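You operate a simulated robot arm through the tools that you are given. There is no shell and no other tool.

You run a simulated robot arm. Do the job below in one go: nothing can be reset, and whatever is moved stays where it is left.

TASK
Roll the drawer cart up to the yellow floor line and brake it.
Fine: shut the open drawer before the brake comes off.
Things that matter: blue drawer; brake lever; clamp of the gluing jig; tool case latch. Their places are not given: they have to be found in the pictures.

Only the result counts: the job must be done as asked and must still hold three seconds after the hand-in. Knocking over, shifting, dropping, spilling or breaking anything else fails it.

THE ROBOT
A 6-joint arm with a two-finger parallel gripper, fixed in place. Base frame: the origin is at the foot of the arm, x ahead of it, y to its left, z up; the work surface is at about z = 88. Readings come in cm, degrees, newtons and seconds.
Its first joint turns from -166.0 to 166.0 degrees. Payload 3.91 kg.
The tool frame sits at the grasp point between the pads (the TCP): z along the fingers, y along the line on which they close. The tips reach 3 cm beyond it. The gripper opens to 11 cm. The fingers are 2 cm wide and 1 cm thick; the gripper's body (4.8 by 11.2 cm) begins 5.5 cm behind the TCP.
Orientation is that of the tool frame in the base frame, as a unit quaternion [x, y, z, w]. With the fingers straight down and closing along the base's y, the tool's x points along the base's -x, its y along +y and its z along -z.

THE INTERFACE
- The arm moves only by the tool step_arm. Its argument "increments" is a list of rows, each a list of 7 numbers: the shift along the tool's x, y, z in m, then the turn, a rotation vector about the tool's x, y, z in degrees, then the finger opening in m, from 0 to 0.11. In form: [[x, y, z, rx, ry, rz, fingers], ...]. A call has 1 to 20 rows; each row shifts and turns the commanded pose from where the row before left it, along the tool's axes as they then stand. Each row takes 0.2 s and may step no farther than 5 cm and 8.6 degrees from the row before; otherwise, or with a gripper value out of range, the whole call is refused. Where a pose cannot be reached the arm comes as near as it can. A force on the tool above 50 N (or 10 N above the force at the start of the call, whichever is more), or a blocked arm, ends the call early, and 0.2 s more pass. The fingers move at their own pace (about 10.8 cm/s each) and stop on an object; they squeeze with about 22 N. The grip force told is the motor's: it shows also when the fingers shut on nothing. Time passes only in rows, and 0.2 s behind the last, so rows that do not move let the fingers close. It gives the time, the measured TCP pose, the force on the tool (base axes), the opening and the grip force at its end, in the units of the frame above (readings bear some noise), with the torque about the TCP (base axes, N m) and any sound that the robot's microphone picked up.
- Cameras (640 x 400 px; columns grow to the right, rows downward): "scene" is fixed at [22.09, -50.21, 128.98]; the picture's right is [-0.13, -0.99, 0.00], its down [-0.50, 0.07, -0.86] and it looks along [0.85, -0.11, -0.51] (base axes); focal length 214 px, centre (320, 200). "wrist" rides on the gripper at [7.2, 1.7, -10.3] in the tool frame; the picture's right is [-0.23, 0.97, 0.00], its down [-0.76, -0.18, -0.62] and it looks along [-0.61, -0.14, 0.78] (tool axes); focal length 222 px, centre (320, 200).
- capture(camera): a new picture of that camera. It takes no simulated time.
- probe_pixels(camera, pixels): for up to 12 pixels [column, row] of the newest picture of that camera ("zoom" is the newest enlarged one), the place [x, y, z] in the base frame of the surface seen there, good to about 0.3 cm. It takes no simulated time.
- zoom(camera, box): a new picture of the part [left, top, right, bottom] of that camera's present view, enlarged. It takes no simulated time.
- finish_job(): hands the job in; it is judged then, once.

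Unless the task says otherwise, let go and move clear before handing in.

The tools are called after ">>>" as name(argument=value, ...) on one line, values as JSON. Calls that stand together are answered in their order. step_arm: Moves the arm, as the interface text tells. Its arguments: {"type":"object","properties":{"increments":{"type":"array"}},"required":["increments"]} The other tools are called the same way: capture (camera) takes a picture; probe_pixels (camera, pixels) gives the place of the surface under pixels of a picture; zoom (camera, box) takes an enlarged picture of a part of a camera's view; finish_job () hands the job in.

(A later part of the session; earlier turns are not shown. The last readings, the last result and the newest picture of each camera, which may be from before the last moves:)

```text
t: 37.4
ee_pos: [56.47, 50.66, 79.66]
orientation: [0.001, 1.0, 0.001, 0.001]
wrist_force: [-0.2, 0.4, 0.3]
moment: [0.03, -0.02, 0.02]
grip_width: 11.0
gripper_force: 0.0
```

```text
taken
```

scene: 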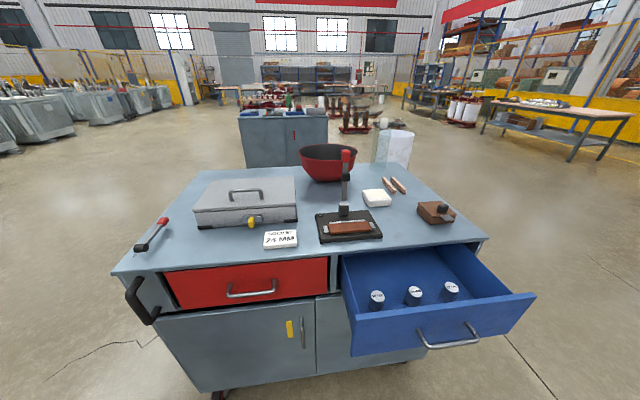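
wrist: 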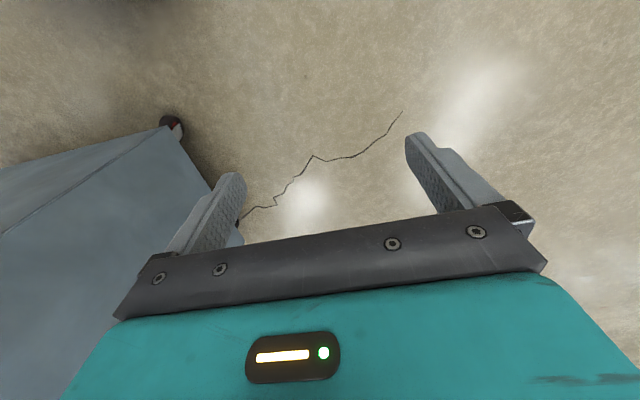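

Fingers are pointing down beside the cart at z≈80, with free floor around. I'll yaw toward the cart, go down further and tilt to look under it.

>>> step_arm(increments=[[0, 0, 0, 0, 0, 8.5, 0.11], [0, 0, 0, 0, 0, 8.5, 0.11], [0, 0, 0, 0, 0, 8.5, 0.11], [0, 0, 0, 0, 0, 8.5, 0.11], [0, 0, 0, 0, 0, 8.5, 0.11], [0, 0, 0.05, 0, 0, 0, 0.11], [0, 0, 0.05, 0, 0, 0, 0.11], [0, 0, 0.05, 0, 0, 0, 0.11], [0, 0, 0.05, 0, 0, 0, 0.11], [0, 0, 0.05, 0, 0, 0, 0.11], [0, 0, 0.05, 0, 0, 0, 0.11], [0, 0, 0.05, 0, 0, 0, 0.11], [0, 0, 0.05, 0, 0, 0, 0.11], [0, 0, 0.05, 0, 0, 0, 0.11]])

>>> capture(camera="wrist")

```text
t: 40.4
ee_pos: [56.73, 50.7, 34.82]
orientation: [0.364, 0.931, 0.001, 0.001]
wrist_force: [-0.4, -0.4, 0.3]
moment: [-0.03, -0.02, -0.02]
grip_width: 11.01
gripper_force: 0.0
```

```text
taken
```

wrist: 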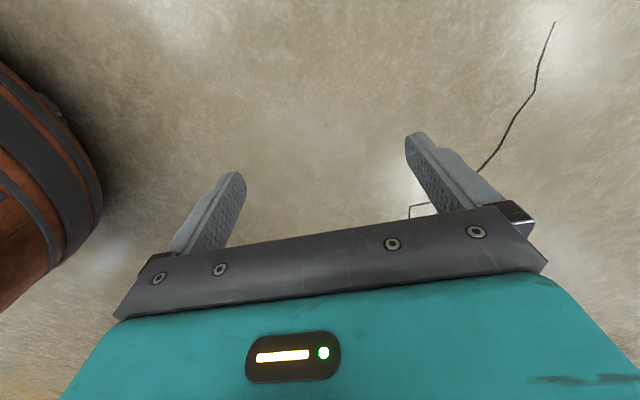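

At z≈35 all is well; now I'll tilt the camera up toward the cart's underside and lower a bit more.

>>> step_arm(increments=[[0, 0, 0, 0, -8.5, 0, 0.11], [0, 0, 0, 0, -8.5, 0, 0.11], [0, 0, 0, 0, -8.5, 0, 0.11], [0, 0, 0, 0, -8.5, 0, 0.11], [0, 0, 0, 0, -8.5, 0, 0.11]])

>>> capture(camera="wrist")

```text
t: 41.6
ee_pos: [56.7, 50.71, 34.73]
orientation: [0.339, 0.867, -0.131, 0.34]
wrist_force: [0.2, -0.4, -0.3]
moment: [0.02, 0.03, 0.04]
grip_width: 10.97
gripper_force: 0.1
```

```text
taken
```

wrist: 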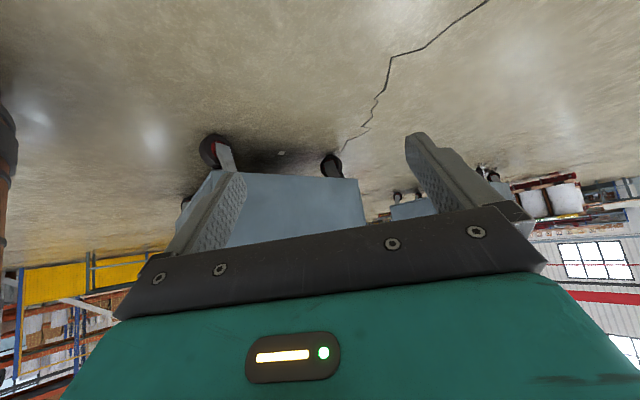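

Now I can see under the cart: casters at (215,155) and (333,165), with the floor beneath. I'll zoom into that.

>>> zoom(camera="wrist", box=[170, 110, 410, 240])

>>> probe_pixels(camera="wrist", pixels=[[280, 153], [250, 150], [290, 160], [310, 165], [350, 160], [365, 170], [375, 190], [385, 205]])

```text
2.67 times, centred on (290, 175) of wrist
```

zoom: 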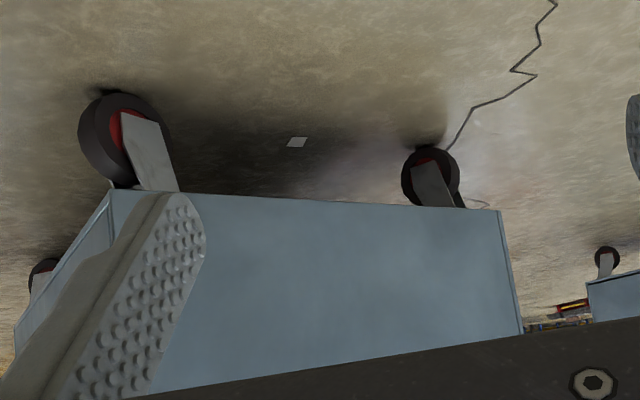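

```text
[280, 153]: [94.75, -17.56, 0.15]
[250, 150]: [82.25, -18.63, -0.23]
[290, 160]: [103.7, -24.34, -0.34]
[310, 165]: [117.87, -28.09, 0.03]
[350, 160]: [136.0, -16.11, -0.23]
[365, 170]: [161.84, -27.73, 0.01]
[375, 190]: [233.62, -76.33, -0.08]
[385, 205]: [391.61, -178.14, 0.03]
```

Under the left half there's only a small white card at (95,-18) on dark floor; no yellow yet. I'll go down another 20 cm to look deeper under and past the cart.

>>> step_arm(increments=[[0.0338, 0, 0.0368, 0, 0, 0, 0.11], [0.0338, 0, 0.0368, 0, 0, 0, 0.11], [0.0338, 0, 0.0368, 0, 0, 0, 0.11], [0.0338, 0, 0.0368, 0, 0, 0, 0.11]])

>>> zoom(camera="wrist", box=[170, 90, 410, 240])

>>> capture(camera="wrist")

```text
t: 42.6
ee_pos: [56.6, 50.77, 14.65]
orientation: [0.338, 0.868, -0.131, 0.339]
wrist_force: [-0.2, 0.1, 0.4]
moment: [-0.01, 0.01, -0.03]
grip_width: 11.01
gripper_force: 0.0
```

```text
2.67 times, centred on (290, 165) of wrist
```

zoom: 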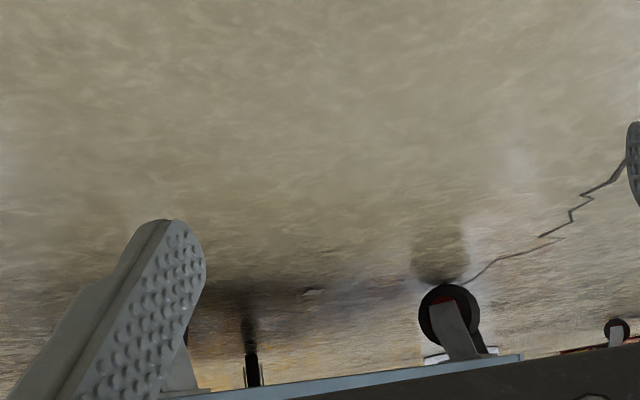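

```text
taken
```

wrist: 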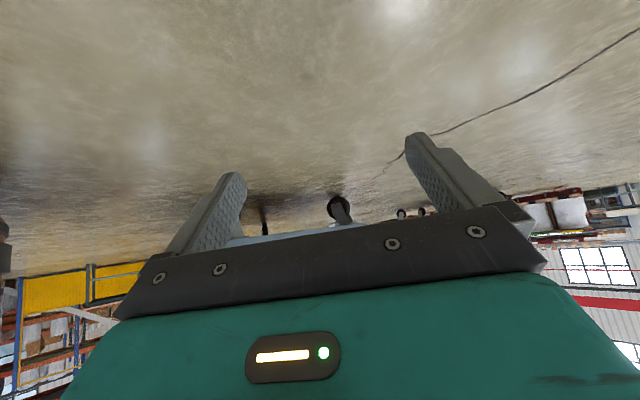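

From here I can see right through under the cart. I'll zoom further into the gap (240–350, 185–240).

>>> zoom(camera="wrist", box=[235, 185, 355, 245])

>>> probe_pixels(camera="wrist", pixels=[[255, 200], [270, 215], [300, 220], [320, 220], [285, 200], [300, 230], [325, 225], [265, 232], [355, 215], [370, 205]])

```text
5.33 times, centred on (295, 215) of wrist
```

zoom: 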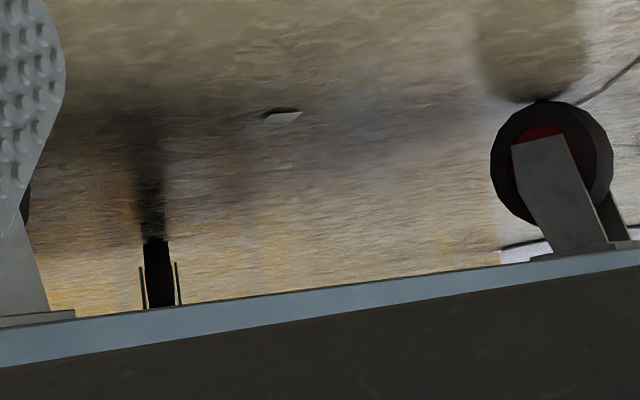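

```text
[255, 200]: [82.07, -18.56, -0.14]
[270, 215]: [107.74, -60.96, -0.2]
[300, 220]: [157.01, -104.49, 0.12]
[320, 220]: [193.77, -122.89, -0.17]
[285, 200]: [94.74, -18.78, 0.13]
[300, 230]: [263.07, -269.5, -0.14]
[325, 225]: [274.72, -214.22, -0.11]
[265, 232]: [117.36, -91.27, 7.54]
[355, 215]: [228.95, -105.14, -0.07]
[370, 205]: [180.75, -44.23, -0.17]
```

Through the gap the floor under and behind the cart (out to (157,-104) and beyond) carries no yellow line. I'll raise the hand and turn the tilted camera to survey the left side and what lies behind the robot.

>>> step_arm(increments=[[-0.0338, 0, -0.0368, 0, 0, 0, 0.11], [-0.0338, 0, -0.0368, 0, 0, 0, 0.11], [-0.0338, 0, -0.0368, 0, 0, 0, 0.11], [-0.0338, 0, -0.0368, 0, 0, 0, 0.11], [-0.0338, 0, -0.0368, 0, 0, 0, 0.11], [-0.0338, 0, -0.0368, 0, 0, 0, 0.11], [-0.0338, 0, -0.0368, 0, 0, 0, 0.11], [-0.0338, 0, -0.0368, 0, 0, 0, 0.11], [-0.0338, 0, -0.0368, 0, 0, 0, 0.11], [-0.0338, 0, -0.0368, 0, 0, 0, 0.11]])

>>> step_arm(increments=[[0, 0, 0, -5.75, 0, -6.26, 0.11], [0, 0, 0, -5.75, 0, -6.26, 0.11], [0, 0, 0, -5.75, 0, -6.26, 0.11], [0, 0, 0, -5.75, 0, -6.26, 0.11], [0, 0, 0, -5.75, 0, -6.26, 0.11], [0, 0, 0, -5.75, 0, -6.26, 0.11], [0, 0, 0, -5.75, 0, -6.26, 0.11], [0, 0, 0, -5.75, 0, -6.26, 0.11], [0, 0, 0, -5.75, 0, -6.26, 0.11], [0, 0, 0, -5.75, 0, -6.26, 0.11], [0, 0, 0, -5.75, 0, -6.26, 0.11], [0, 0, 0, -5.75, 0, -6.26, 0.11]])

>>> capture(camera="wrist")

```text
t: 44.8
ee_pos: [56.7, 50.64, 64.77]
orientation: [0.338, 0.868, -0.132, 0.339]
wrist_force: [0.3, -0.4, -0.3]
moment: [-0.04, -0.02, -0.02]
grip_width: 10.99
gripper_force: 0.0
```

```text
t: 47.4
ee_pos: [55.58, 50.13, 63.59]
orientation: [-0.42, 0.849, 0.145, 0.287]
wrist_force: [-0.2, -0.4, 0.4]
moment: [-0.04, 0.01, 0.01]
grip_width: 10.99
gripper_force: 0.1
out of reach, approached as far as the arm can: row 11, 12
```

```text
taken
```

wrist: 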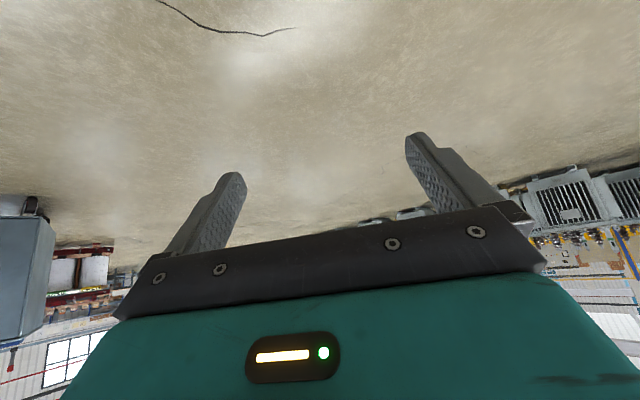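

The left-front floor is also free of lines. I'll draw the hand in, raise it and swing around to the left and rear of the robot to survey there.

>>> step_arm(increments=[[0.0317, 0, -0.0244, 0, 0, 0, 0.11], [0.0317, 0, -0.0244, 0, 0, 0, 0.11], [0.0317, 0, -0.0244, 0, 0, 0, 0.11], [0.0317, 0, -0.0244, 0, 0, 0, 0.11], [0.0317, 0, -0.0244, 0, 0, 0, 0.11], [-0.0305, 0, -0.0397, 0, 0, 0, 0.11], [-0.0305, 0, -0.0397, 0, 0, 0, 0.11], [-0.0305, 0, -0.0397, 0, 0, 0, 0.11], [-0.0305, 0, -0.0397, 0, 0, 0, 0.11], [-0.0305, 0, -0.0397, 0, 0, 0, 0.11], [-0.0305, 0, -0.0397, 0, 0, 0, 0.11]])

>>> step_arm(increments=[[0, 0.048, 0, -3.04, 0, -3.97, 0.11], [0, 0.048, 0, -3.04, 0, -3.97, 0.11], [0, 0.048, 0, -3.04, 0, -3.97, 0.11], [0, 0.048, 0, -3.04, 0, -3.97, 0.11], [0, 0.048, 0, -3.04, 0, -3.97, 0.11], [0, 0.048, 0, -3.04, 0, -3.97, 0.11], [0, 0.048, 0, -3.04, 0, -3.97, 0.11], [0, 0.048, 0, -3.04, 0, -3.97, 0.11], [0, 0.048, 0, -3.04, 0, -3.97, 0.11], [0, 0.048, 0, -3.04, 0, -3.97, 0.11]])

>>> capture(camera="wrist")

```text
t: 49.8
ee_pos: [45.08, 31.45, 92.98]
orientation: [-0.461, 0.81, 0.179, 0.315]
wrist_force: [0.4, 0.1, 0.0]
moment: [0.0, 0.03, -0.02]
grip_width: 11.01
gripper_force: 0.1
```

```text
t: 52.0
ee_pos: [1.76, 38.18, 90.82]
orientation: [0.772, -0.529, -0.27, -0.224]
wrist_force: [0.6, 0.1, -0.3]
moment: [0.02, 0.0, 0.01]
grip_width: 11.0
gripper_force: 0.0
out of reach, approached as far as the arm can: row 9, 10
```

```text
taken
```

wrist: 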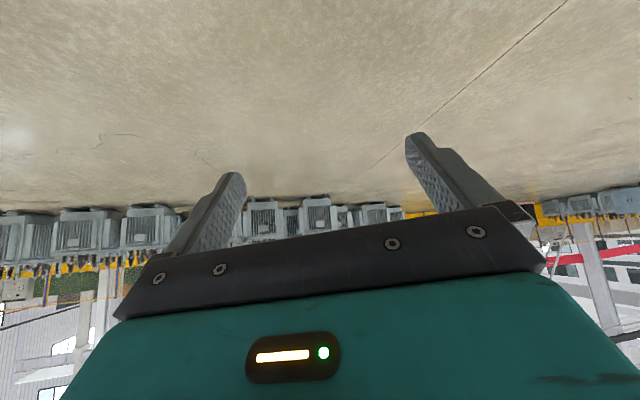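

The left side is bare too, so the only unseen patch is beside the cart's right flank, blocked by the open drawer. I'll swing back to the front and shut the drawer first, as asked, then look again.

>>> step_arm(increments=[[0, -0.048, 0, 3.04, 0, 3.97, 0.11], [0, -0.048, 0, 3.04, 0, 3.97, 0.11], [0, -0.048, 0, 3.04, 0, 3.97, 0.11], [0, -0.048, 0, 3.04, 0, 3.97, 0.11], [0, -0.048, 0, 3.04, 0, 3.97, 0.11], [0, -0.048, 0, 3.04, 0, 3.97, 0.11], [0, -0.048, 0, 3.04, 0, 3.97, 0.11], [0, -0.048, 0, 3.04, 0, 3.97, 0.11], [0, 0, 0, 3.04, 0, 3.97, 0.11], [0, 0, 0, 3.04, 0, 3.97, 0.11]])

>>> probe_pixels(camera="scene", pixels=[[200, 290], [300, 270], [360, 318], [535, 296], [355, 352], [400, 335], [370, 325], [420, 333], [452, 347], [378, 300], [415, 296], [452, 292]])

```text
t: 54.2
ee_pos: [39.37, 39.37, 92.64]
orientation: [-0.461, 0.81, 0.179, 0.316]
wrist_force: [0.2, 0.4, -0.8]
moment: [0.0, -0.03, 0.02]
grip_width: 10.98
gripper_force: 0.1
```

```text
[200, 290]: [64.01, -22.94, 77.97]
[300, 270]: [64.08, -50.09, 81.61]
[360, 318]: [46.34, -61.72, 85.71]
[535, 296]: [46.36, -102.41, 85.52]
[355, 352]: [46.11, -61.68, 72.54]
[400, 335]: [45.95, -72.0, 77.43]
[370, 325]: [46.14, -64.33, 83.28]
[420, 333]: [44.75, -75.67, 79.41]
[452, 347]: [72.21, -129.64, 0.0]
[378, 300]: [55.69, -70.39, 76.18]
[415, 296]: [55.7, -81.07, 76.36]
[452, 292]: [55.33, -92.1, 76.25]
```

The probes give the blue drawer's face at x≈46.1 (y -62 to -102, z 72–86) and the closed red one at x≈64.0, so about 18 cm to push. I'll turn the hand forward, close the fingers and travel to the free part of the face beside the handle (y≈-67).

>>> step_arm(increments=[[0, 0, 0, 5.73, 0, 6.23, 0.0], [0, 0, 0, 5.73, 0, 6.23, 0.0], [0, 0, 0, 5.73, 0, 6.23, 0.0], [0, 0, 0, 5.73, 0, 6.23, 0.0], [0, 0, 0, 5.73, 0, 6.23, 0.0], [0, 0, 0, 5.73, 0, 6.23, 0.0], [0, 0, 0, 5.73, 0, 6.23, 0.0], [0, 0, 0, 0, 6.3, 0, 0.0], [0, 0, 0, 0, 6.3, 0, 0.0], [0, 0, 0, 0, 0, 0, 0.0]])

>>> capture(camera="scene")

```text
t: 56.4
ee_pos: [46.59, 32.85, 88.7]
orientation: [-0.269, 0.92, 0.171, 0.229]
wrist_force: [-0.2, 0.0, 0.1]
moment: [0.02, 0.01, 0.0]
grip_width: 0.0
gripper_force: 21.7
out of reach, approached as far as the arm can: row 1, 2, 3, 4, 5, 6, 7
```

```text
taken
```

scene: 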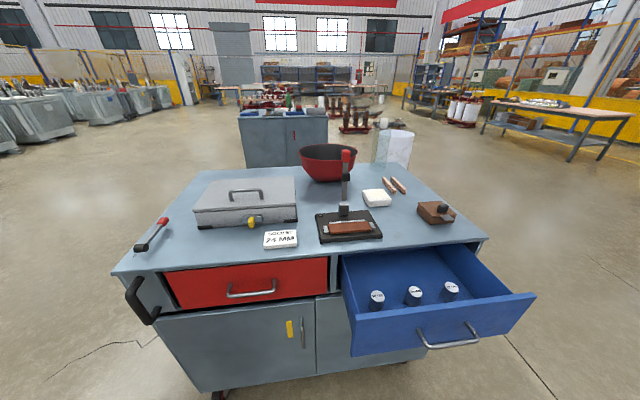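

The arm couldn't hold that tilt while turning and ended slightly skewed at (46.6,32.9,88.7), touching nothing. I'll bring the tool straight down, raise it and then travel along the front to the drawer.

>>> step_arm(increments=[[0, 0, 0, 3.35, 4.49, 5.27, 0.0], [0, 0, 0, 3.35, 4.49, 5.27, 0.0], [0, 0, 0, 3.35, 4.49, 5.27, 0.0], [0, 0, 0, 3.35, 4.49, 5.27, 0.0], [0, 0, 0, 3.35, 4.49, 5.27, 0.0], [0, 0, 0, 3.35, 4.49, 5.27, 0.0], [0, 0, -0.04, 0, 0, 0, 0.0], [0, 0, -0.04, 0, 0, 0, 0.0], [0, 0, -0.04, 0, 0, 0, 0.0]])

```text
t: 58.4
ee_pos: [51.3, 17.18, 96.31]
orientation: [-0.147, 0.975, 0.139, 0.096]
wrist_force: [-1.4, -0.1, 0.2]
moment: [0.0, 0.02, 0.01]
grip_width: 0.0
gripper_force: 22.1
out of reach, approached as far as the arm can: row 1, 2, 3, 4, 5, 6
```

The wrist seems to be near a joint limit; orientation is still about 20° off straight down and it drifted to (51,17,96). Let me look at where the arm is.

>>> capture(camera="scene")

>>> capture(camera="wrist")

```text
taken
```

scene: 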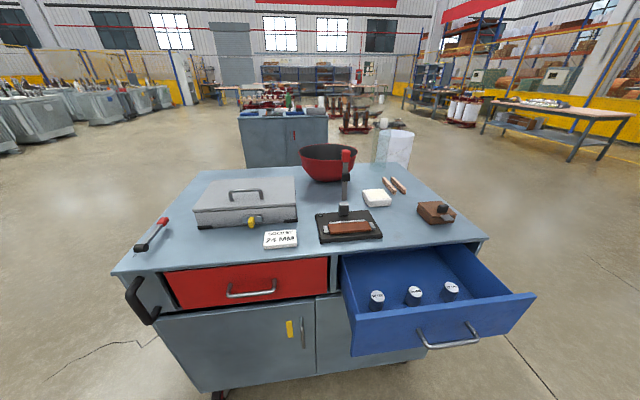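

```text
taken
```

wrist: 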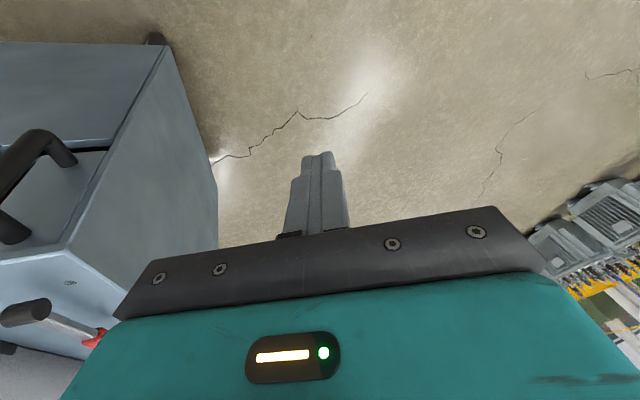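

The hand is hovering clear of the cart's left front corner. I'll first move it up and away to the left where the wrist has more freedom, keeping the orientation, then straighten it.

>>> step_arm(increments=[[-0.0075, 0.0403, -0.0133, 0, 0, 0, 0.0], [-0.0075, 0.0403, -0.0133, 0, 0, 0, 0.0], [-0.0075, 0.0403, -0.0133, 0, 0, 0, 0.0], [-0.0075, 0.0403, -0.0133, 0, 0, 0, 0.0], [-0.0075, 0.0403, -0.0133, 0, 0, 0, 0.0], [-0.0075, 0.0403, -0.0133, 0, 0, 0, 0.0]])

>>> capture(camera="wrist")

```text
t: 59.8
ee_pos: [53.75, 17.15, 104.97]
orientation: [-0.159, 0.972, 0.143, 0.097]
wrist_force: [-0.4, -0.3, -1.2]
moment: [-0.01, 0.03, 0.0]
grip_width: 0.0
gripper_force: 21.8
out of reach, approached as far as the arm can: row 1, 2, 3, 4, 5, 6
```

```text
taken
```

wrist: 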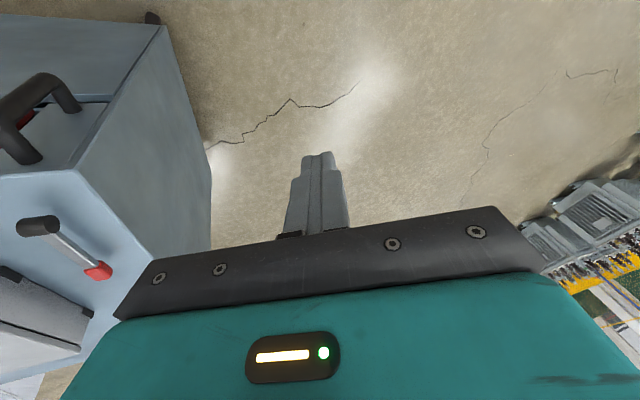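

The arm refuses +y: the forearm roll is wound to its limit after my survey. I'll unwind it: lower the hand in free space left of the cart (forearm nearly vertical), then tilt it out and back.

>>> step_arm(increments=[[0.0105, -0.0111, 0.0423, 0, 0, 0, 0.0], [0.0105, -0.0111, 0.0423, 0, 0, 0, 0.0], [0.0077, -0.002, 0.0454, 0, 0, 0, 0.0], [0.0077, -0.002, 0.0454, 0, 0, 0, 0.0], [0.0077, -0.002, 0.0454, 0, 0, 0, 0.0], [0.0077, -0.002, 0.0454, 0, 0, 0, 0.0]])

```text
t: 61.2
ee_pos: [53.81, 20.57, 77.73]
orientation: [-0.15, 0.975, 0.13, 0.096]
wrist_force: [0.1, -0.6, 0.1]
moment: [0.01, -0.02, 0.02]
grip_width: 0.0
gripper_force: 21.4
```

That worked without complaint (y now 20.6, z 77.7). I'll continue down and a little left.

>>> step_arm(increments=[[0.0049, 0.0071, 0.045, 0, 0, 0, 0.0], [0.0049, 0.0071, 0.045, 0, 0, 0, 0.0], [0.0049, 0.0071, 0.045, 0, 0, 0, 0.0], [0.0049, 0.0071, 0.045, 0, 0, 0, 0.0], [0.0049, 0.0071, 0.045, 0, 0, 0, 0.0], [0.0049, 0.0071, 0.045, 0, 0, 0, 0.0]])

```text
t: 62.6
ee_pos: [53.62, 31.33, 52.52]
orientation: [-0.149, 0.976, 0.13, 0.096]
wrist_force: [0.3, -0.3, -0.1]
moment: [-0.03, 0.01, 0.0]
grip_width: 0.01
gripper_force: 22.0
```

The hand is at (53.6,31.3,52.5), still following well. Now I'll tilt it outward in the arm's plane and then back through vertical to unwind the roll.

>>> step_arm(increments=[[0, 0, 0, 2.6, -5.5, 0, 0.0], [0, 0, 0, 2.6, -5.5, 0, 0.0], [0, 0, 0, 2.6, -5.5, 0, 0.0]])

>>> step_arm(increments=[[0, 0, 0, 1.58, 7.84, 0, 0.0], [0, 0, 0, 1.58, 7.84, 0, 0.0], [0, 0, 0, 1.58, 7.84, 0, 0.0], [0, 0, 0, 1.58, 7.84, 0, 0.0], [0, 0, 0, 1.58, 7.84, 0, 0.0]])

```text
t: 63.4
ee_pos: [53.64, 30.76, 52.29]
orientation: [-0.126, 0.967, 0.078, 0.205]
wrist_force: [-0.1, 0.4, -0.3]
moment: [0.06, 0.0, -0.03]
grip_width: 0.0
gripper_force: 22.3
out of reach, approached as far as the arm can: row 3
```

```text
t: 64.6
ee_pos: [56.24, 28.35, 52.52]
orientation: [-0.099, 0.993, -0.064, 0.029]
wrist_force: [-1.1, 0.5, -0.2]
moment: [0.0, 0.01, 0.01]
grip_width: 0.01
gripper_force: 21.5
out of reach, approached as far as the arm can: row 1, 2, 3
```

It passed through with only passing deviations; the tool is now 8° off vertical. I'll raise it and straighten to fingers-down, yaw 0.

>>> step_arm(increments=[[-0.0022, -0.0064, -0.0476, 0, 0, 0, 0.0], [-0.0022, -0.0064, -0.0476, 0, 0, 0, 0.0], [-0.0022, -0.0064, -0.0476, 0, 0, 0, 0.0], [-0.0022, -0.0064, -0.0476, 0, 0, 0, 0.0], [0, 0, 0, -2.45, 1.1, 3.8, 0.0], [0, 0, 0, -2.45, 1.1, 3.8, 0.0], [0, 0, 0, -2.45, 1.1, 3.8, 0.0], [0, 0, -0.048, 0, 0, 0, 0.0], [0, 0, -0.048, 0, 0, 0, 0.0], [0, 0, -0.048, 0, 0, 0, 0.0], [0, 0, -0.048, 0, 0, 0, 0.0], [0, 0, -0.048, 0, 0, 0, 0.0], [0, 0, -0.048, 0, 0, 0, 0.0]])

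```text
t: 67.4
ee_pos: [56.15, 28.09, 100.48]
orientation: [-0.001, 1.0, 0.001, 0.002]
wrist_force: [0.8, 0.3, 0.1]
moment: [0.02, 0.05, 0.02]
grip_width: 0.0
gripper_force: 21.9
```

The arm is back to normal: fingers straight down at (56,28,100). Now I'll travel along the front to the drawer, staying at this height.

>>> step_arm(increments=[[0.009, -0.0475, 0, 0, 0, 0, 0.0], [0.009, -0.0475, 0, 0, 0, 0, 0.0], [0.009, -0.0475, 0, 0, 0, 0, 0.0], [0.009, -0.0475, 0, 0, 0, 0, 0.0], [0.009, -0.0475, 0, 0, 0, 0, 0.0], [0.009, -0.0475, 0, 0, 0, 0, 0.0], [0.009, -0.0475, 0, 0, 0, 0, 0.0], [0.009, -0.0475, 0, 0, 0, 0, 0.0], [0.009, -0.0475, 0, 0, 0, 0, 0.0], [0.009, -0.0475, 0, 0, 0, 0, 0.0], [0.009, -0.0475, 0, 0, 0, 0, 0.0], [0.009, -0.0475, 0, 0, 0, 0, 0.0], [0.009, -0.0475, 0, 0, 0, 0, 0.0], [0.009, -0.0475, 0, 0, 0, 0, 0.0], [0.009, -0.0475, 0, 0, 0, 0, 0.0], [0.009, -0.0475, 0, 0, 0, 0, 0.0], [0.009, -0.0475, 0, 0, 0, 0, 0.0], [0.009, -0.0475, 0, 0, 0, 0, 0.0], [0.009, -0.0475, 0, 0, 0, 0, 0.0], [0.009, -0.0475, 0, 0, 0, 0, 0.0]])

>>> step_arm(increments=[[0, 0, 0, 0, -7.5, 0, 0.0], [0, 0, 0, 0, -7.5, 0, 0.0], [0, 0, 0, 0, -7.5, 0, 0.0], [0, 0, 0, 0, -7.5, 0, 0.0]])

>>> capture(camera="scene")

>>> capture(camera="wrist")

```text
t: 71.6
ee_pos: [38.47, -66.81, 100.48]
orientation: [-0.002, 1.0, 0.0, 0.002]
wrist_force: [-0.7, 0.7, 0.5]
moment: [-0.04, -0.03, 0.01]
grip_width: 0.01
gripper_force: 22.3
```

```text
t: 72.6
ee_pos: [38.4, -66.85, 100.27]
orientation: [-0.001, 0.966, 0.0, 0.26]
wrist_force: [0.2, -0.4, 0.6]
moment: [0.03, 0.01, 0.03]
grip_width: 0.0
gripper_force: 22.1
```

```text
taken
```

scene: 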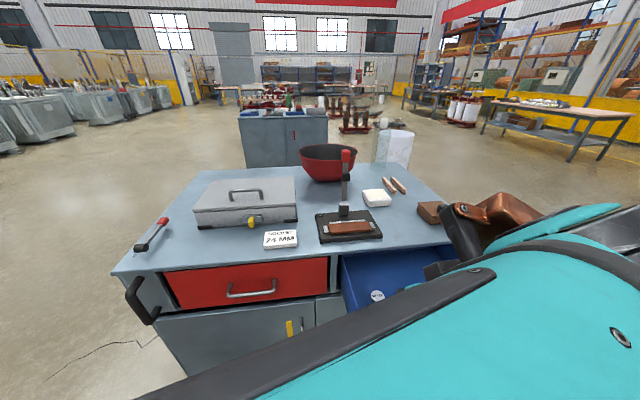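

```text
taken
```

wrist: 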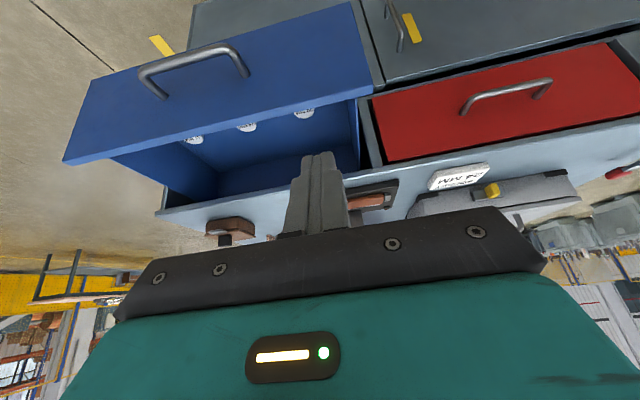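

A yellow strip shows on the floor at wrist (160,45), just past the drawer. I'll zoom in and probe it.

>>> zoom(camera="wrist", box=[110, 10, 230, 85])

>>> probe_pixels(camera="wrist", pixels=[[151, 38], [157, 36], [165, 45], [171, 53], [163, 52], [155, 44], [160, 45], [410, 28]])

```text
5.33 times, centred on (170, 48) of wrist
```

zoom: 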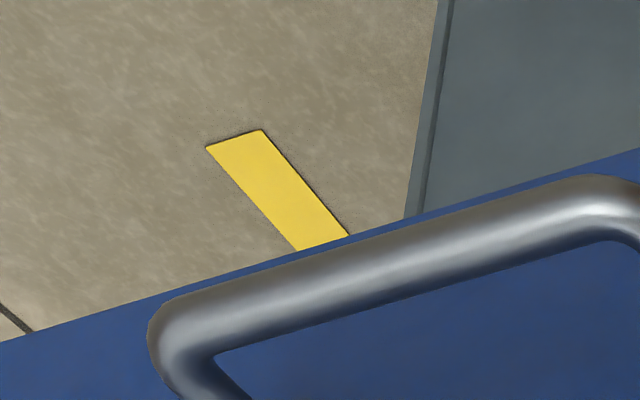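

```text
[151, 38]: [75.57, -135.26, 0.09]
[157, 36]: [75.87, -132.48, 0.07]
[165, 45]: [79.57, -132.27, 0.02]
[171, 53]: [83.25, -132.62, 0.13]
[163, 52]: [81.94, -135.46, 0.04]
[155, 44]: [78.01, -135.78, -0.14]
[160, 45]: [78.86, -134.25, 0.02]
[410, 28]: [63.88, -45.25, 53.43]
```

The yellow line is found: it runs along x from x≈75.5, between y≈-132.3 and -135.7, right of the cart; so the cart rolls about 27 cm to the right (-y). First I shut the drawer: lower the closed fingers in front of its face.

>>> step_arm(increments=[[0.0236, 0, 0.0407, 0, 0, 0, 0.0], [0.0236, 0, 0.0407, 0, 0, 0, 0.0], [0.0236, 0, 0.0407, 0, 0, 0, 0.0], [0.0236, 0, 0.0407, 0, 0, 0, 0.0], [-0.00866, 0, 0.00502, 0, 0, 0, 0.0], [-0.00866, 0, 0.00502, 0, 0, 0, 0.0], [-0.00866, 0, 0.00502, 0, 0, 0, 0.0], [-0.00866, 0, 0.00502, 0, 0, 0, 0.0]])

>>> capture(camera="wrist")

```text
t: 74.4
ee_pos: [42.47, -66.87, 81.49]
orientation: [0.0, 0.966, 0.0, 0.26]
wrist_force: [-0.1, 0.0, 0.6]
moment: [-0.02, 0.03, 0.0]
grip_width: 0.0
gripper_force: 22.0
```

```text
taken
```

wrist: 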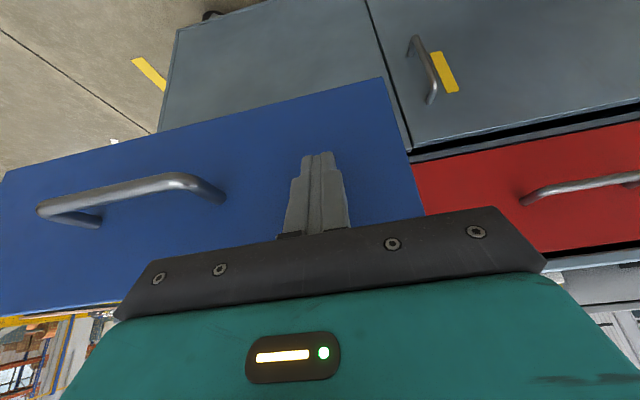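

The closed fingertips are just in front of the drawer face, left of its handle. I'll push gently in +x.

>>> step_arm(increments=[[-0.0035, 0, 0.002, 0, 0, 0, 0.0], [-0.0043, 0, 0.0025, 0, 0, 0, 0.0], [-0.0043, 0, 0.0025, 0, 0, 0, 0.0], [-0.0052, 0, 0.003, 0, 0, 0, 0.0], [-0.0061, 0, 0.0035, 0, 0, 0, 0.0], [-0.0069, 0, 0.004, 0, 0, 0, 0.0], [-0.0069, 0, 0.004, 0, 0, 0, 0.0], [-0.0069, 0, 0.004, 0, 0, 0, 0.0], [-0.0069, 0, 0.004, 0, 0, 0, 0.0], [-0.0069, 0, 0.004, 0, 0, 0, 0.0]])

>>> capture(camera="wrist")

```text
t: 76.6
ee_pos: [49.13, -66.81, 81.6]
orientation: [-0.001, 0.966, 0.001, 0.26]
wrist_force: [0.1, -0.2, -0.2]
moment: [-0.02, 0.03, 0.0]
grip_width: 0.01
gripper_force: 21.9
```

```text
taken
```

wrist: 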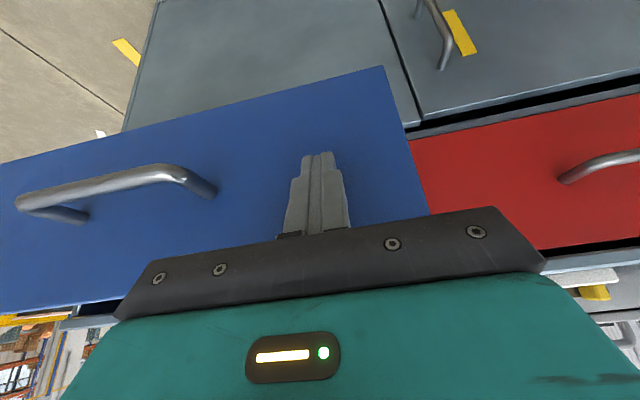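

TCP is at x=49.1 with hardly any force; I'll check that the face is moving with the fingers.

>>> probe_pixels(camera="wrist", pixels=[[250, 130], [370, 150], [100, 250], [318, 160], [520, 180]])

```text
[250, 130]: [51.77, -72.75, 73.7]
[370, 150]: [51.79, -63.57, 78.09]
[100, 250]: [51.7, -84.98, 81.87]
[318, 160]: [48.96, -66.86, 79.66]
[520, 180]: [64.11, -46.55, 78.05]
```

The face is at x≈51.75 now, so it's moving along. I'll continue gently, slowing toward the end at x≈64.

>>> step_arm(increments=[[-0.0069, 0, 0.004, 0, 0, 0, 0.0], [-0.0069, 0, 0.004, 0, 0, 0, 0.0], [-0.0069, 0, 0.004, 0, 0, 0, 0.0], [-0.0069, 0, 0.004, 0, 0, 0, 0.0], [-0.0069, 0, 0.004, 0, 0, 0, 0.0], [-0.0069, 0, 0.004, 0, 0, 0, 0.0], [-0.0069, 0, 0.004, 0, 0, 0, 0.0], [-0.0069, 0, 0.004, 0, 0, 0, 0.0], [-0.0069, 0, 0.004, 0, 0, 0, 0.0], [-0.0069, 0, 0.004, 0, 0, 0, 0.0], [-0.0061, 0, 0.0035, 0, 0, 0, 0.0], [-0.0052, 0, 0.003, 0, 0, 0, 0.0], [-0.0043, 0, 0.0025, 0, 0, 0, 0.0], [-0.0043, 0, 0.0025, 0, 0, 0, 0.0]])

>>> capture(camera="wrist")

>>> probe_pixels(camera="wrist", pixels=[[250, 130], [370, 150], [100, 250], [318, 160], [520, 180]])

```text
t: 79.6
ee_pos: [59.45, -66.89, 81.53]
orientation: [-0.001, 0.966, 0.001, 0.259]
wrist_force: [0.9, -0.4, 0.1]
moment: [0.0, 0.01, 0.02]
grip_width: 0.0
gripper_force: 21.5
```

```text
taken
```

wrist: 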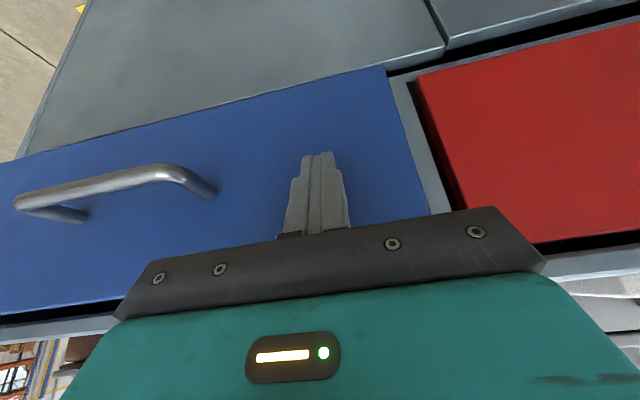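

```text
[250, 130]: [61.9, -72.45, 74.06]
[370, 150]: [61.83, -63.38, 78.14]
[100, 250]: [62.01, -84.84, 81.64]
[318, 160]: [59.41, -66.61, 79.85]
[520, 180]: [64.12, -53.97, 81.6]
```

Face at x≈61.9; about 2.1 cm remain. Pushing on slowly until it seats.

>>> step_arm(increments=[[-0.0043, 0, 0.0025, 0, 0, 0, 0.0], [-0.0043, 0, 0.0025, 0, 0, 0, 0.0], [-0.0035, 0, 0.002, 0, 0, 0, 0.0], [-0.0026, 0, 0.0015, 0, 0, 0, 0.0], [-0.0026, 0, 0.0015, 0, 0, 0, 0.0], [-0.0017, 0, 0.001, 0, 0, 0, 0.0]])

>>> capture(camera="wrist")

>>> probe_pixels(camera="wrist", pixels=[[250, 130], [370, 150], [100, 250], [520, 180], [560, 210]])

```text
t: 81.0
ee_pos: [61.67, -66.77, 81.6]
orientation: [-0.001, 0.966, 0.002, 0.26]
wrist_force: [-4.9, 1.2, 1.3]
moment: [0.04, 0.07, 0.02]
grip_width: 0.0
gripper_force: 22.6
```

```text
taken
```

wrist: 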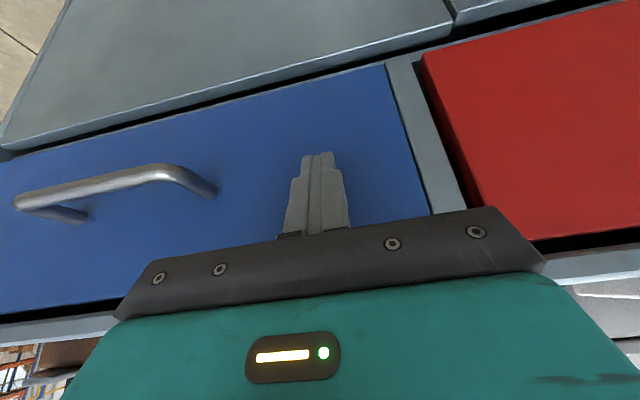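

```text
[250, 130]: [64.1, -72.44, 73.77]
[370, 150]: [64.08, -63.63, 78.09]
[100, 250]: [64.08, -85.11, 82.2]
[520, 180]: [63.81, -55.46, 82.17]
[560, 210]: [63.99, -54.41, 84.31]
```

The face is now at x≈64.1, flush with the closed red drawer, and the force rose to 5 N. One tiny extra push to make sure it's fully seated, then I back off.

>>> step_arm(increments=[[-0.0026, 0, 0.0015, 0, 0, 0, 0.0], [-0.0017, 0, 0.001, 0, 0, 0, 0.0]])

>>> probe_pixels(camera="wrist", pixels=[[250, 130], [370, 150], [100, 250], [560, 210]])

```text
t: 81.7
ee_pos: [61.58, -67.0, 81.61]
orientation: [0.0, 0.966, 0.001, 0.258]
wrist_force: [-46.9, 1.8, 4.6]
moment: [-0.17, 0.87, 0.02]
grip_width: 0.0
gripper_force: 21.9
stopped in row 2: the force on the tool passed its limit at 55 N (the readings are from after the stop); the commanded pose is now the measured one
```

```text
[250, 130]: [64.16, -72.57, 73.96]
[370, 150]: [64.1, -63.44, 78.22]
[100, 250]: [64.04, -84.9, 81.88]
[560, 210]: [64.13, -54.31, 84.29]
```

It's hard against its stop (47 N), so the drawer is shut. I'll back away in -x, then raise and take a look at the line and the cart.

>>> step_arm(increments=[[0.0043, 0, -0.0025, 0, 0, 0, 0.0], [0.0173, 0, -0.01, 0, 0, 0, 0.0], [0.0346, 0, -0.02, 0, 0, 0, 0.0], [0.0346, 0, -0.02, 0, 0, 0, 0.0], [0.0346, 0, -0.02, 0, 0, 0, 0.0], [0.0346, 0, -0.02, 0, 0, 0, 0.0], [0.0346, 0, -0.02, 0, 0, 0, 0.0], [-0.0236, 0, -0.0407, 0, 0, 0, 0.0], [-0.0236, 0, -0.0407, 0, 0, 0, 0.0], [-0.0236, 0, -0.0407, 0, 0, 0, 0.0], [-0.0236, 0, -0.0407, 0, 0, 0, 0.0]])

>>> capture(camera="wrist")

>>> capture(camera="scene")

```text
t: 84.0
ee_pos: [39.53, -66.88, 100.41]
orientation: [0.0, 0.966, 0.002, 0.258]
wrist_force: [-0.8, 0.5, -0.1]
moment: [0.05, 0.03, -0.02]
grip_width: 0.0
gripper_force: 22.0
```

```text
taken
```

wrist: 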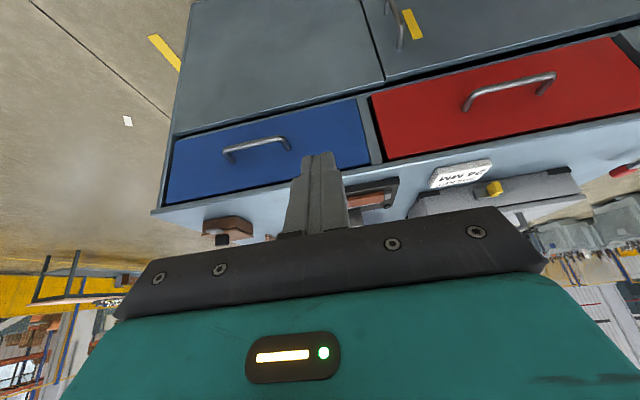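

```text
taken
```

scene: 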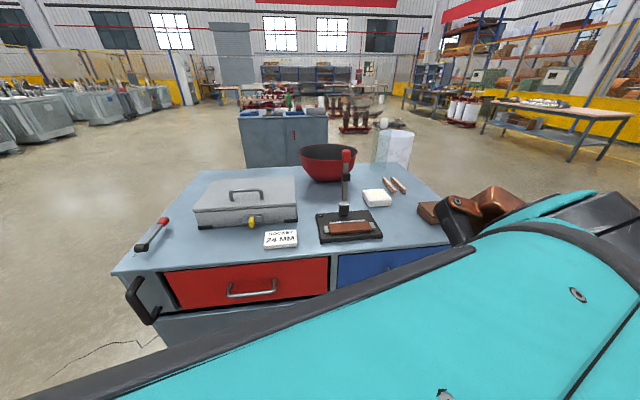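

The drawer is shut; the wrist view now shows the yellow line from (152,37) to (180,70) beside the cart. I'll zoom and probe the line and the cart's right edge.

>>> zoom(camera="wrist", box=[100, 0, 260, 130])

>>> probe_pixels(camera="wrist", pixels=[[151, 38], [158, 36], [179, 62], [176, 70], [165, 55], [190, 20], [172, 150], [154, 213], [168, 200], [165, 205], [158, 210], [127, 121]])

```text
3.08 times, centred on (180, 65) of wrist
```

zoom: 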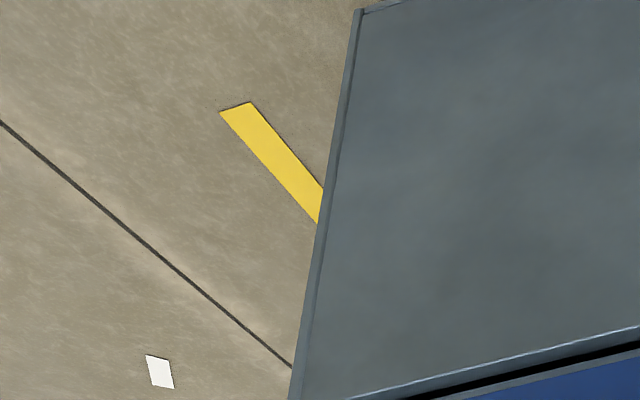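

```text
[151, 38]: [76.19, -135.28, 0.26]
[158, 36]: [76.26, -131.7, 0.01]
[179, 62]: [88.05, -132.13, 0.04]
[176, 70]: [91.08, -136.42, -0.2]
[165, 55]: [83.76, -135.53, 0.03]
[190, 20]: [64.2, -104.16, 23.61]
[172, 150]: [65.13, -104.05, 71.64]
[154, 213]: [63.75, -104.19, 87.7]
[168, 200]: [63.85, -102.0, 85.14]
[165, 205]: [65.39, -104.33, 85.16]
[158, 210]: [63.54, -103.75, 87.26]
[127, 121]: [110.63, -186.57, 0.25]
```

The line's near edge is y≈-132.0 and its far edge ≈-135.6, and the cart's right side is at y≈-104.3. Next the brake lever: I'll move the arm out of the scene's view and zoom in on the lever's marks.

>>> step_arm(increments=[[0, 0, 0, 0, 7.5, 0, 0.0], [0, 0, 0, 0, 7.5, 0, 0.0], [0, 0, 0, 0, 7.5, 0, 0.0], [0, 0, 0, 0, 7.5, 0, 0.0], [0, 0.048, -0.01, 0, 0, 0, 0.05], [0, 0.048, -0.01, 0, 0, 0, 0.05], [0, 0.048, -0.01, 0, 0, 0, 0.05], [0, 0.048, -0.01, 0, 0, 0, 0.05], [0, 0.048, -0.01, 0, 0, 0, 0.05], [0, 0.048, -0.01, 0, 0, 0, 0.05], [0, 0.048, -0.01, 0, 0, 0, 0.05], [0, 0.048, -0.01, 0, 0, 0, 0.05], [0, 0.048, -0.01, 0, 0, 0, 0.05], [0, 0.048, -0.01, 0, 0, 0, 0.05], [-0.01, 0.045, 0, 0, 0, 0, 0.05]])

>>> capture(camera="wrist")

>>> zoom(camera="scene", box=[110, 205, 190, 275])

>>> capture(camera="scene")

```text
t: 87.2
ee_pos: [40.31, -14.28, 110.41]
orientation: [0.0, 1.0, 0.001, -0.001]
wrist_force: [0.1, 0.0, -1.0]
moment: [0.02, 0.02, 0.0]
grip_width: 5.02
gripper_force: 0.2
```

```text
taken
```

wrist: 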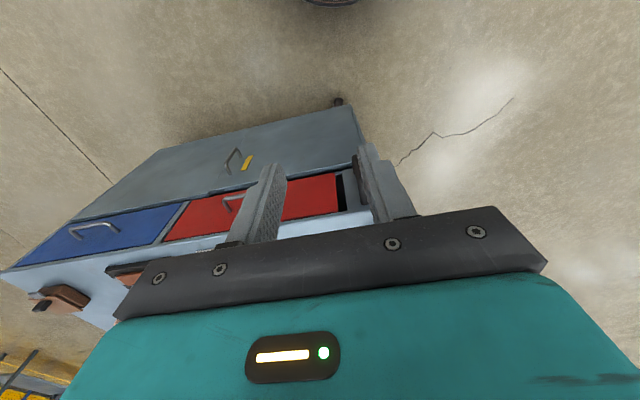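

```text
5.71 times, centred on (150, 240) of scene
```

zoom: 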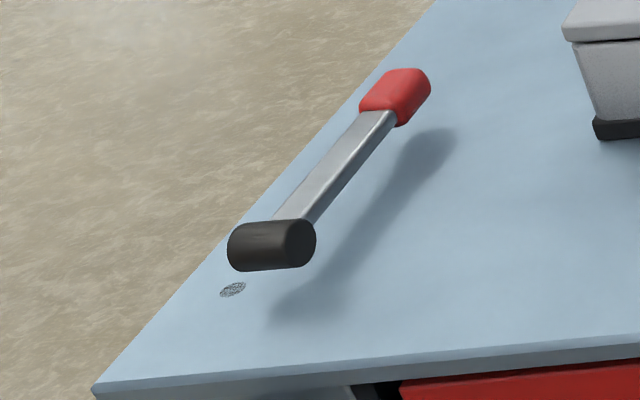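

```text
taken
```

scene: 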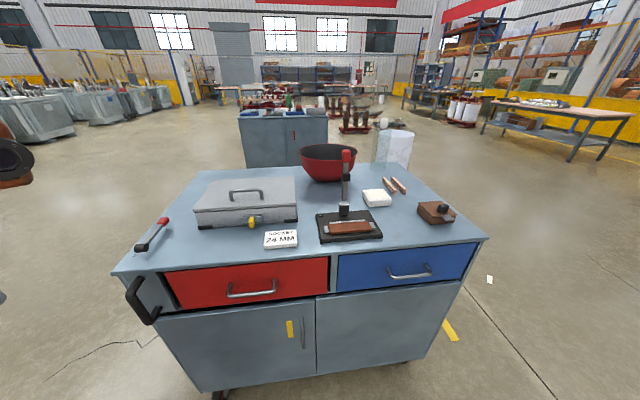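

The yellow line is now also visible in the scene at (450,330). The brake lever has a hub that looks like a cylinder lying along y with the arm pointing +x. I'll probe its shape and zoom in on it with the wrist camera from nearer.

>>> probe_pixels(camera="scene", pixels=[[140, 246], [145, 246], [138, 250], [143, 251], [152, 236], [157, 229], [163, 221], [166, 219], [160, 223], [141, 256], [165, 226], [450, 330]])

>>> zoom(camera="scene", box=[120, 210, 180, 260])

>>> zoom(camera="scene", box=[400, 280, 520, 370])

```text
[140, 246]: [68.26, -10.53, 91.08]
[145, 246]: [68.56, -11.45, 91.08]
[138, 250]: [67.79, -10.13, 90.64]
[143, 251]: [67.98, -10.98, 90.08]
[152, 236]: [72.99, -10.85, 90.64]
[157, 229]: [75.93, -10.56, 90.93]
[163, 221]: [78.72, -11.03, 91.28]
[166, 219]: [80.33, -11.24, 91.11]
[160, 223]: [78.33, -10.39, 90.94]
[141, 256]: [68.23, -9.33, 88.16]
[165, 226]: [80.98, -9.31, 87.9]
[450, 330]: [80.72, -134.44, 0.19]
```

```text
8.00 times, centred on (150, 235) of scene
```

zoom: 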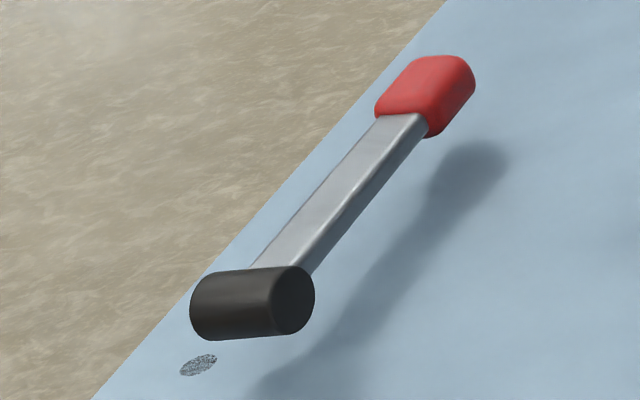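

```text
4.44 times, centred on (460, 325) of scene
```

zoom: 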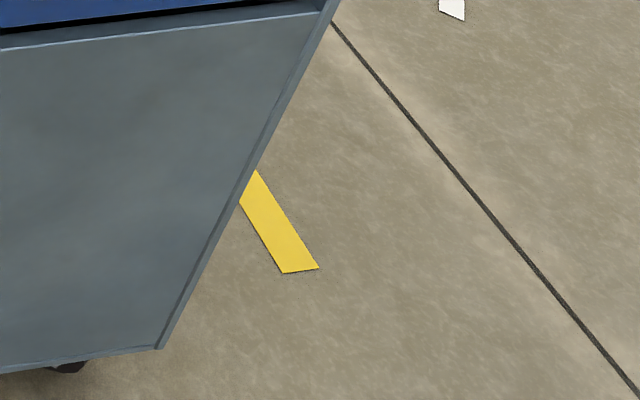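

The lever's hub axis lies along y at about (68,-11,90), its flat arm points +x to the red tip at x≈81, top at z≈91: it should lift upward. I'll bring the half-open gripper above the red tip and check the alignment.

>>> step_arm(increments=[[-0.0436, 0.0037, 0.006, 0, 0, 0, 0.05], [-0.0436, 0.0037, 0.006, 0, 0, 0, 0.05], [-0.0436, 0.0037, 0.006, 0, 0, 0, 0.05], [-0.0436, 0.0037, 0.006, 0, 0, 0, 0.05], [-0.0436, 0.0037, 0.006, 0, 0, 0, 0.05], [-0.0436, 0.0037, 0.006, 0, 0, 0, 0.05], [-0.0436, 0.0037, 0.006, 0, 0, 0, 0.05], [-0.0436, 0.0037, 0.006, 0, 0, 0, 0.05], [-0.0436, 0.0037, 0.006, 0, 0, 0, 0.05]])

>>> capture(camera="wrist")

>>> capture(camera="scene")

```text
t: 89.2
ee_pos: [79.57, -11.01, 105.21]
orientation: [-0.001, 1.0, 0.001, 0.001]
wrist_force: [-0.9, -0.5, 1.1]
moment: [-0.01, -0.1, 0.01]
grip_width: 5.01
gripper_force: 0.1
```

```text
taken
```

wrist: 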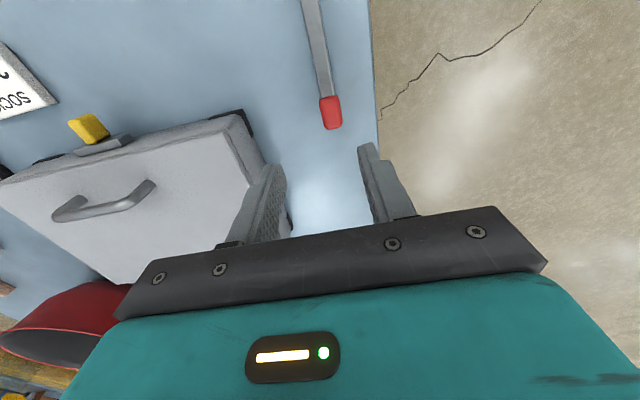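

```text
taken
```

scene: 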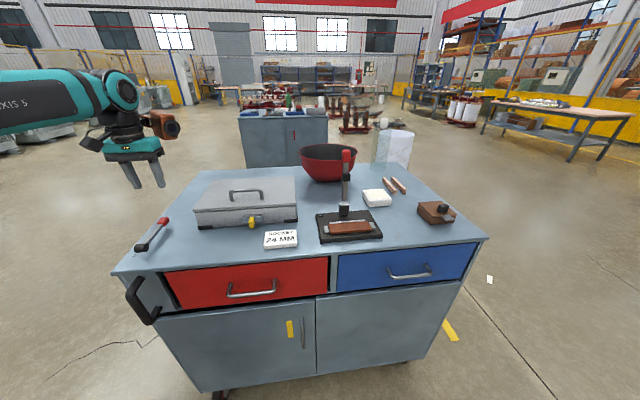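

The red tip shows at wrist (331,113), between and below the finger line. I'll probe the tip's extents and the case's corner for clearance.

>>> probe_pixels(camera="wrist", pixels=[[331, 113], [323, 113], [340, 112], [329, 99], [333, 127], [318, 50], [312, 51], [326, 50], [315, 5], [250, 115], [255, 160], [345, 130]])

>>> zoom(camera="wrist", box=[280, 0, 380, 150])

```text
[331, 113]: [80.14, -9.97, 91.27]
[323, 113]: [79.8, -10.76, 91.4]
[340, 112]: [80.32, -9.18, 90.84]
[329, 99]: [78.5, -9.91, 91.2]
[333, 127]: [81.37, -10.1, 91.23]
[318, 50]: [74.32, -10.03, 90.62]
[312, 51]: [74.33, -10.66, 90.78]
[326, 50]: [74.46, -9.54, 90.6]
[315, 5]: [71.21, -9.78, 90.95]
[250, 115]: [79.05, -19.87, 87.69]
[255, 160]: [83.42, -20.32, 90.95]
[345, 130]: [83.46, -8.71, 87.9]
```

```text
2.67 times, centred on (330, 75) of wrist
```

zoom: 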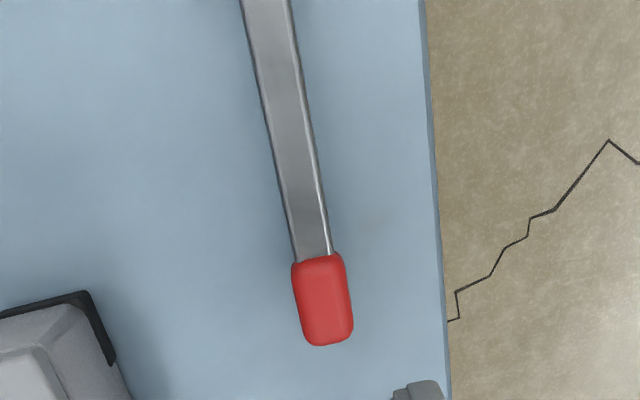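

The knob spans x 78.3–81.8, y -10.9 to -9.1, top z≈91.3, so its centre line is y≈-10.0. I'll descend over it with fingertips about half a cm above the top plate and close.

>>> step_arm(increments=[[-0.001, 0.0025, 0.034, 0, 0, 0, 0.05], [-0.001, 0.0025, 0.034, 0, 0, 0, 0.05], [-0.001, 0.0025, 0.034, 0, 0, 0, 0.05], [-0.001, 0.0025, 0.0345, 0, 0, 0, 0.05], [0, 0, 0, 0, 0, 0, 0.05]])

>>> capture(camera="wrist")

>>> zoom(camera="scene", box=[100, 150, 220, 270])

```text
t: 90.5
ee_pos: [79.92, -10.05, 91.23]
orientation: [-0.002, 1.0, 0.001, 0.0]
wrist_force: [0.1, -0.6, 0.0]
moment: [0.03, 0.0, -0.04]
grip_width: 5.03
gripper_force: 0.1
```

```text
taken
```

wrist: 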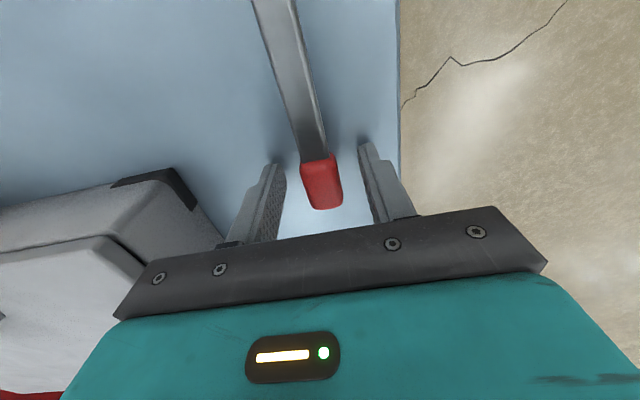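

```text
3.33 times, centred on (160, 210) of scene
```

zoom: 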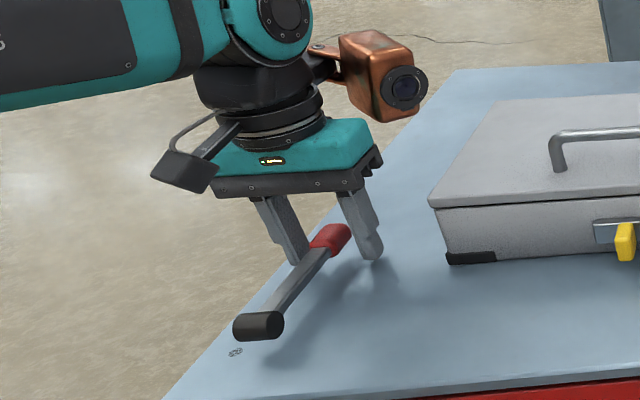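

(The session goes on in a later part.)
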